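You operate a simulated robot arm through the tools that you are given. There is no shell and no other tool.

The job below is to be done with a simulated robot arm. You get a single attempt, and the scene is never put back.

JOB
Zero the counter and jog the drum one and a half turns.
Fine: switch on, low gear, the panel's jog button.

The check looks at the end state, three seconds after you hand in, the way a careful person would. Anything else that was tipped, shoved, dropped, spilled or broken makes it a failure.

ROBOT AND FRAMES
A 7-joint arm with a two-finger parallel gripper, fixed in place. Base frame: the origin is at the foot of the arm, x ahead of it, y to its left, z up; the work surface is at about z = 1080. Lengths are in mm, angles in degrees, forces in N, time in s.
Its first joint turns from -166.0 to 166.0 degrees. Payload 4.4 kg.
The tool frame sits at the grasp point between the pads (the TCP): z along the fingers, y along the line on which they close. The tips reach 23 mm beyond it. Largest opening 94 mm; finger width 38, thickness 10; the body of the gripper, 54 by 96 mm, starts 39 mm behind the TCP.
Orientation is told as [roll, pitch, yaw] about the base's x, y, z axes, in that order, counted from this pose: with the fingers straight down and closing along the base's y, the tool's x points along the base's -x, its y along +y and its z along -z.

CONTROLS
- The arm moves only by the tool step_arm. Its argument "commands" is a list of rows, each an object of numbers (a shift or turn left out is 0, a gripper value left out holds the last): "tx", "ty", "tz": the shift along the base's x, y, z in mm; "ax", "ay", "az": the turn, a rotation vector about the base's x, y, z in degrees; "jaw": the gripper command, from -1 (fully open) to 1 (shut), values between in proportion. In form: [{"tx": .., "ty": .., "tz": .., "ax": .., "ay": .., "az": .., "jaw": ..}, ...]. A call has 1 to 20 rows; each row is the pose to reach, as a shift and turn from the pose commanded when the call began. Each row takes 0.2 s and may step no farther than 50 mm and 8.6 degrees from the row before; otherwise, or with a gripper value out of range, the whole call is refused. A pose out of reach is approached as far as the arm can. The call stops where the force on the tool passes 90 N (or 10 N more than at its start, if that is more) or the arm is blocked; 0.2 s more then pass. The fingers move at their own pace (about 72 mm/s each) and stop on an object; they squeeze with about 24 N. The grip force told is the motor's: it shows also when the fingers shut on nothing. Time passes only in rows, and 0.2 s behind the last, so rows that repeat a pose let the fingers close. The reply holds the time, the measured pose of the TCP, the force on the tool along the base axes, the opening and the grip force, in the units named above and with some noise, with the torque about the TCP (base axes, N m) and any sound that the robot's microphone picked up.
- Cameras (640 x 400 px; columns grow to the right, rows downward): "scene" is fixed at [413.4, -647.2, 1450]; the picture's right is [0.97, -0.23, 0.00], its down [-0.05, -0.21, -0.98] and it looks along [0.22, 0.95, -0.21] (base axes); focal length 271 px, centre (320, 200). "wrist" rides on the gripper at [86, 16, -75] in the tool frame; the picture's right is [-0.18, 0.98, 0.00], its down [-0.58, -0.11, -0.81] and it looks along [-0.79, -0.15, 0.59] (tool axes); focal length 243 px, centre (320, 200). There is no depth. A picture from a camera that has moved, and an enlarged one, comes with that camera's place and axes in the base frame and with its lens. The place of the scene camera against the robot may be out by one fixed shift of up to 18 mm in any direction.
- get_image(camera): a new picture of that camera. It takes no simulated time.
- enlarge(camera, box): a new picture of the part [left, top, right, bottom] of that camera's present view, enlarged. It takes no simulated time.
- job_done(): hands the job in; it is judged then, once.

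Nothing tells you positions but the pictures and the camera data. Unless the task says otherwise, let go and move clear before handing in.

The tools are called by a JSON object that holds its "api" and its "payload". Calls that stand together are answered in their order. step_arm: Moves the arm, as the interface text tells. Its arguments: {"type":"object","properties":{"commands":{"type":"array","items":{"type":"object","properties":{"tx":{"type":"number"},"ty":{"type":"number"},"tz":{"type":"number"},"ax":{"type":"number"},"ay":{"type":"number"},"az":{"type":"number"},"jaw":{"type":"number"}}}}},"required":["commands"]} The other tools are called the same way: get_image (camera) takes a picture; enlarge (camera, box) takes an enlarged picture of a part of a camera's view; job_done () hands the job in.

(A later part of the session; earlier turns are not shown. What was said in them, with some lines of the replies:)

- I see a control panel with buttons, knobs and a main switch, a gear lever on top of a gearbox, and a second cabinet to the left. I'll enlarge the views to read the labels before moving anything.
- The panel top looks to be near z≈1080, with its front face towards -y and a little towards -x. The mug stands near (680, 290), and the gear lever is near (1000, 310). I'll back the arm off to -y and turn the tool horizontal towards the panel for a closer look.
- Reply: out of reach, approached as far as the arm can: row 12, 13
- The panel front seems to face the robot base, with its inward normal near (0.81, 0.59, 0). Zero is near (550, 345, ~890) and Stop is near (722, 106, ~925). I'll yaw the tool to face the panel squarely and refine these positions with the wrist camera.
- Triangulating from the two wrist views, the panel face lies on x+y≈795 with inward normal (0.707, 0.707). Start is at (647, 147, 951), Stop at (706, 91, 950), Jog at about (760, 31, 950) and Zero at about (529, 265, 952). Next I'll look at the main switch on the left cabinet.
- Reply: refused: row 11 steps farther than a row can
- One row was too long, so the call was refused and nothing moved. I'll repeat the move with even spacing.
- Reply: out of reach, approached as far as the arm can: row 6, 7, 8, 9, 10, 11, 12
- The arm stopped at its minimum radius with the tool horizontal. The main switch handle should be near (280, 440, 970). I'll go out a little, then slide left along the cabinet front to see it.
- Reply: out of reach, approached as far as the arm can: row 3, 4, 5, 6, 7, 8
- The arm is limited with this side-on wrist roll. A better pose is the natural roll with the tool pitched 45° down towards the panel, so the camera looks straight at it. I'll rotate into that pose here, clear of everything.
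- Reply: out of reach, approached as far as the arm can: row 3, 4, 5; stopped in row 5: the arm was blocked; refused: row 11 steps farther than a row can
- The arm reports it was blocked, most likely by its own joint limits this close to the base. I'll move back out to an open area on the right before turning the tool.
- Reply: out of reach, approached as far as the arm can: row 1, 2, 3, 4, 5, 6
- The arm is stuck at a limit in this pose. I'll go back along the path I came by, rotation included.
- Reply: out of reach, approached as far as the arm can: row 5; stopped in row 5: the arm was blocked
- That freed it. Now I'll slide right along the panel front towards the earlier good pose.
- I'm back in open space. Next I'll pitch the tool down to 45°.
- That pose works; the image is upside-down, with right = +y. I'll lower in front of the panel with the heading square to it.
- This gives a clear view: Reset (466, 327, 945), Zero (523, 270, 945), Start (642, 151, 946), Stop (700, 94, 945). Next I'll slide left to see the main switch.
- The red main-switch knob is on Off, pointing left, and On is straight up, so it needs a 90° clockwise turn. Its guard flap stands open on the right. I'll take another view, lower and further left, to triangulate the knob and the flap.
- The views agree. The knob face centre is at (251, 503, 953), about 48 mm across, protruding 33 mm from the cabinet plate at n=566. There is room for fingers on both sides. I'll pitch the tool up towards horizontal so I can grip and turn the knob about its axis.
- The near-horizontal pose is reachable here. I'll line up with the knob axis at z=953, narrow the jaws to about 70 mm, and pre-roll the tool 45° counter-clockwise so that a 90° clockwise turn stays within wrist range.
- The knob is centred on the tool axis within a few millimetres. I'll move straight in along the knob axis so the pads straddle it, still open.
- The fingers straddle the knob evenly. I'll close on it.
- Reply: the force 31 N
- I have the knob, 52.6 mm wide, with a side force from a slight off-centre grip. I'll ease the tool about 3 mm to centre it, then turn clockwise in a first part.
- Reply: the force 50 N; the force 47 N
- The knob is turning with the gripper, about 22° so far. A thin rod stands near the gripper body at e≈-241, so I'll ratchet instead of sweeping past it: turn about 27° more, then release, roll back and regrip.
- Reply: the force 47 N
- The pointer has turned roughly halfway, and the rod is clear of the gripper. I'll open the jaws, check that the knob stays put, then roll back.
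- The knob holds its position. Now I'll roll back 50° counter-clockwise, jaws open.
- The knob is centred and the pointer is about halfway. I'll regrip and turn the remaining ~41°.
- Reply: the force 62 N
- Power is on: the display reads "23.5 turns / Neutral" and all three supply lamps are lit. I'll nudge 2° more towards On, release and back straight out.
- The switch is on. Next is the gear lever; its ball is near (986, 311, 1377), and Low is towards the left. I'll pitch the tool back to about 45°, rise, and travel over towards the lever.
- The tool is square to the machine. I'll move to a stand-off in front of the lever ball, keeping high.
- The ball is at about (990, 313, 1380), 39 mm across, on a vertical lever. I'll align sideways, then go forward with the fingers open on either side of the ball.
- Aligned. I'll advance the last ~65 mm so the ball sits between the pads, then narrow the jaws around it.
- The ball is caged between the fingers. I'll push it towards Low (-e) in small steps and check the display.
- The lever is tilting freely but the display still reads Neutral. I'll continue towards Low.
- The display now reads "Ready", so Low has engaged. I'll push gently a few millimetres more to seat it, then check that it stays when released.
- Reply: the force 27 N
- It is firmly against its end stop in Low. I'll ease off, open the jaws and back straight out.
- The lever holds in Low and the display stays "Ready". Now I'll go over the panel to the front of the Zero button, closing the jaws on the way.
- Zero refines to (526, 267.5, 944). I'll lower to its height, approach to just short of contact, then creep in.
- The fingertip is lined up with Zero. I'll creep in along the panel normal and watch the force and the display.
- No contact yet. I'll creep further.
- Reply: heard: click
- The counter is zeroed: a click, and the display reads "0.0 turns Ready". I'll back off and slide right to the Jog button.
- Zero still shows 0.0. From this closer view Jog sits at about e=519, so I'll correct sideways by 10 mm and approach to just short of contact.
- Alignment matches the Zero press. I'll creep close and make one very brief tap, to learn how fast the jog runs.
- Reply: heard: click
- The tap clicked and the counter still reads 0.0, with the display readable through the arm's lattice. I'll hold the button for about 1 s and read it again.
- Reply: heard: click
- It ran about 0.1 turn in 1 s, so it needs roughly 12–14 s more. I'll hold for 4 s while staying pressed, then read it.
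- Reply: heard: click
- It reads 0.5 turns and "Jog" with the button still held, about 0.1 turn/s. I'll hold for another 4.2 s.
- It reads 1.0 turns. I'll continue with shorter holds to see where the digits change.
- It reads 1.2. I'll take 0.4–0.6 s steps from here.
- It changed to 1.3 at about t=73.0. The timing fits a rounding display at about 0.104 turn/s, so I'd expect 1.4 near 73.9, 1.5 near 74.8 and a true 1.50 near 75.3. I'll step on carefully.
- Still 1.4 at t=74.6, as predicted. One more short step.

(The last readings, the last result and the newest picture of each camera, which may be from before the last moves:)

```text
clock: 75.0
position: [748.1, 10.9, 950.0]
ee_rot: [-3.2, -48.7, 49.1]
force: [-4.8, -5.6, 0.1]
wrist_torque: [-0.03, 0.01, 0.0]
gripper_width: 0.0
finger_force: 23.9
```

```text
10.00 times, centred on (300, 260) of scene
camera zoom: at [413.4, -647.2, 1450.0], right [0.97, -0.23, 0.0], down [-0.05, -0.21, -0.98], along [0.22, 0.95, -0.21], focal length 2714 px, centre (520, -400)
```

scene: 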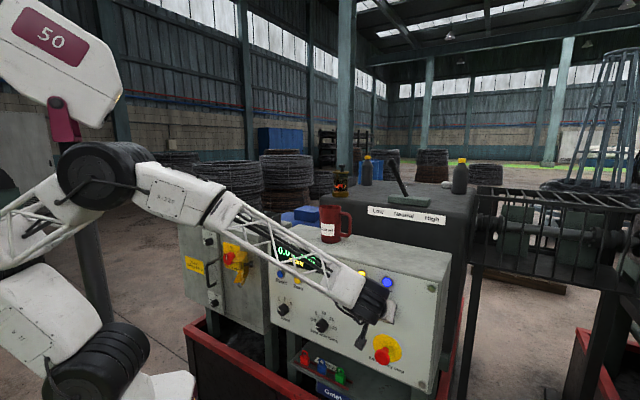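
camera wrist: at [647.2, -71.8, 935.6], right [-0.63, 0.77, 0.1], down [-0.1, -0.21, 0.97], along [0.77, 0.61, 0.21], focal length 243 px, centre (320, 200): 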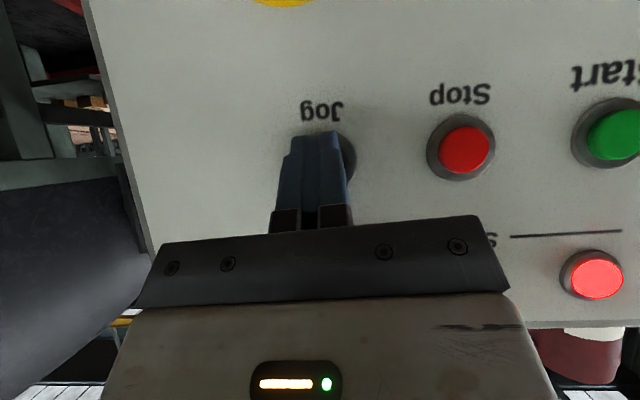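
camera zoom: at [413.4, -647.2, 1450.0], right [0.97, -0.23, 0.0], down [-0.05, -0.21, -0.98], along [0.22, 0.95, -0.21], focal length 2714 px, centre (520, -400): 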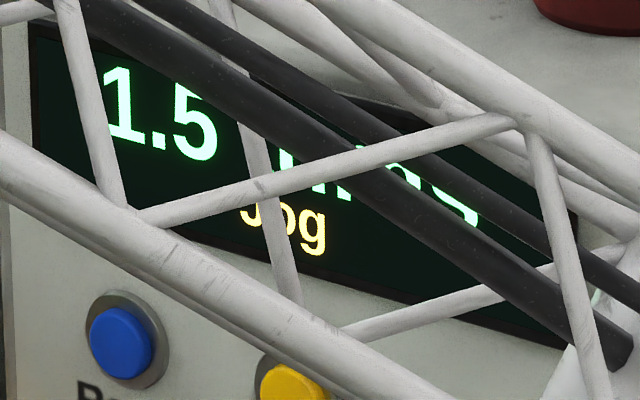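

It turned over to 1.5 between t=74.6 and 75.0. I'll hold 0.2 s more to reach about 1.50, then release straight back.

{"api": "step_arm", "payload": {"commands": [{"tx": 0}, {"tx": -8, "ty": -8}, {"tx": -30, "ty": -30}, {"tx": -60, "ty": -60}, {"tx": -85, "ty": -85, "tz": 20}]}}

{"api": "get_image", "payload": {"camera": "scene"}}

{"api": "enlarge", "payload": {"camera": "scene", "box": [270, 230, 330, 290]}}

```text
clock: 76.2
position: [660.1, -74.3, 970.4]
ee_rot: [-3.3, -48.7, 49.0]
force: [0.3, 0.8, 0.2]
wrist_torque: [0.03, -0.03, -0.05]
gripper_width: 0.1
finger_force: 23.6
```

```text
taken
```

scene: 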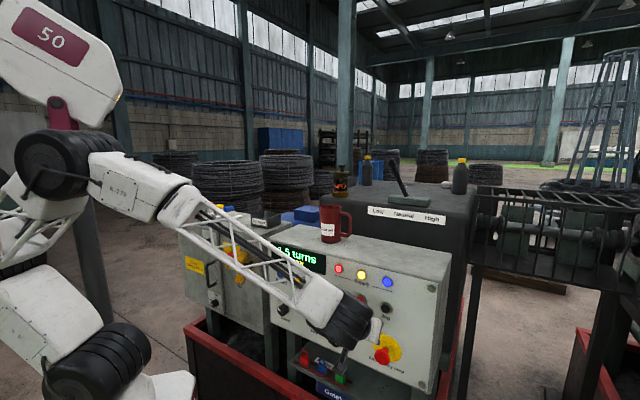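

```text
6.67 times, centred on (300, 260) of scene
camera zoom: at [413.4, -647.2, 1450.0], right [0.97, -0.23, 0.0], down [-0.05, -0.21, -0.98], along [0.22, 0.95, -0.21], focal length 1809 px, centre (453, -200)
```

zoom: 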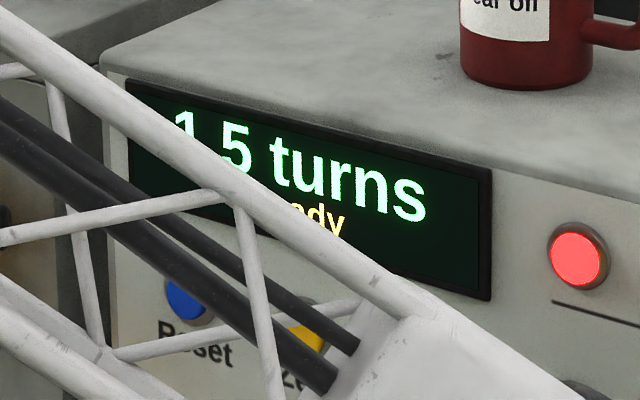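

It reads 1.5 turns, "Ready", and the drum has stopped. I'll back the arm well clear and check the whole scene.

{"api": "step_arm", "payload": {"commands": [{"tx": -20, "ty": -20, "tz": 30}, {"tx": -40, "ty": -40, "tz": 65}, {"tx": -60, "ty": -50, "tz": 105}, {"tx": -80, "ty": -55, "tz": 150}, {"tx": -100, "ty": -60, "tz": 195}, {"tx": -120, "ty": -60, "tz": 240}, {"tx": -140, "ty": -60, "tz": 285}, {"tx": -160, "ty": -60, "tz": 330}]}}

{"api": "get_image", "payload": {"camera": "scene"}}

{"api": "enlarge", "payload": {"camera": "scene", "box": [170, 140, 490, 340]}}

{"api": "enlarge", "payload": {"camera": "scene", "box": [250, 230, 350, 310]}}

```text
clock: 78.0
position: [503.6, -133.9, 1299.6]
ee_rot: [-3.1, -48.6, 49.1]
force: [-0.4, 0.3, 0.2]
wrist_torque: [-0.02, -0.01, -0.06]
gripper_width: 0.0
finger_force: 24.6
```

```text
taken
```

scene: 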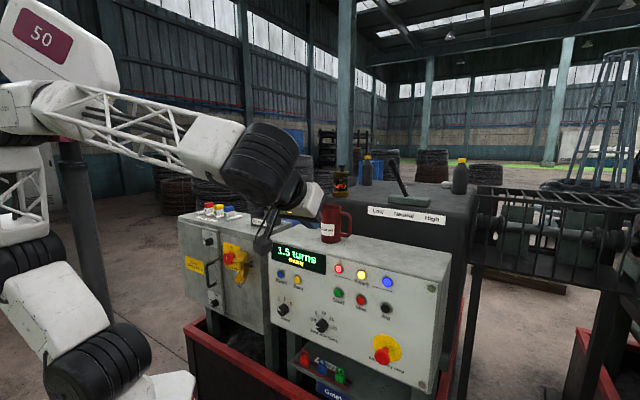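

```text
2.00 times, centred on (330, 240) of scene
camera zoom: at [413.4, -647.2, 1450.0], right [0.97, -0.23, 0.0], down [-0.05, -0.21, -0.98], along [0.22, 0.95, -0.21], focal length 543 px, centre (300, 120)
```

zoom: 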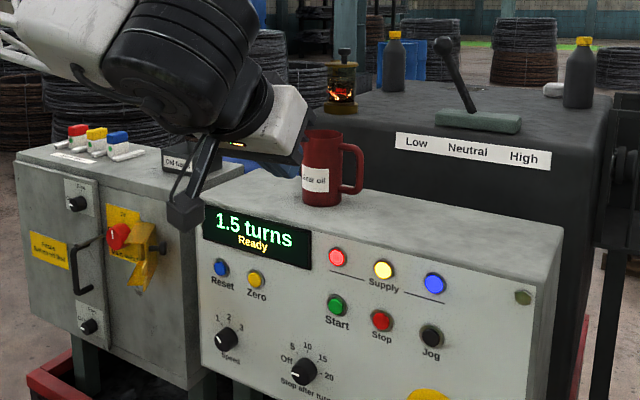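

```text
5.00 times, centred on (300, 270) of scene
camera zoom: at [413.4, -647.2, 1450.0], right [0.97, -0.23, 0.0], down [-0.05, -0.21, -0.98], along [0.22, 0.95, -0.21], focal length 1357 px, centre (420, -150)
```

zoom: 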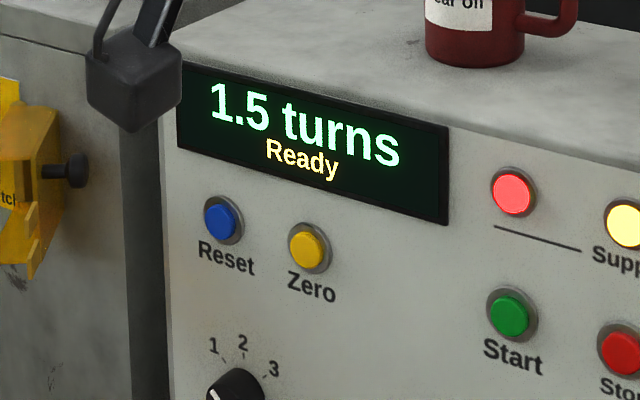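

The display reads "1.5 turns / Ready", the main switch is on and the lever is in Low. Nothing else was disturbed and the arm is clear, so I'm handing in the job.

{"api": "job_done", "payload": {}}

```text
The job is handed in.
```

The counter was zeroed and the drum jogged one and a half turns. The display read "1.5 turns / Ready" when I handed the job in.

- **Switch:** I turned the main switch to On. All three supply lamps lit, and the counter showed 23.5 turns.
- **Gear:** I moved the lever to Low, against its end stop. It stayed there when released.
- **Counter:** I pressed Zero once and the display went to 0.0.
- **Jog:** I used only the panel's Jog button. A short first tap and a 1 s hold moved it to 0.1, then I held it until the display had turned to 1.5.

The display shows tenths only, so I timed the release to land near 1.50. That assumes the display rounds. If it cuts off instead, the true figure is nearer 1.55.

I left the main switch on and the gear in Low. Nothing else was touched, and the arm is clear of the machine with the gripper empty.
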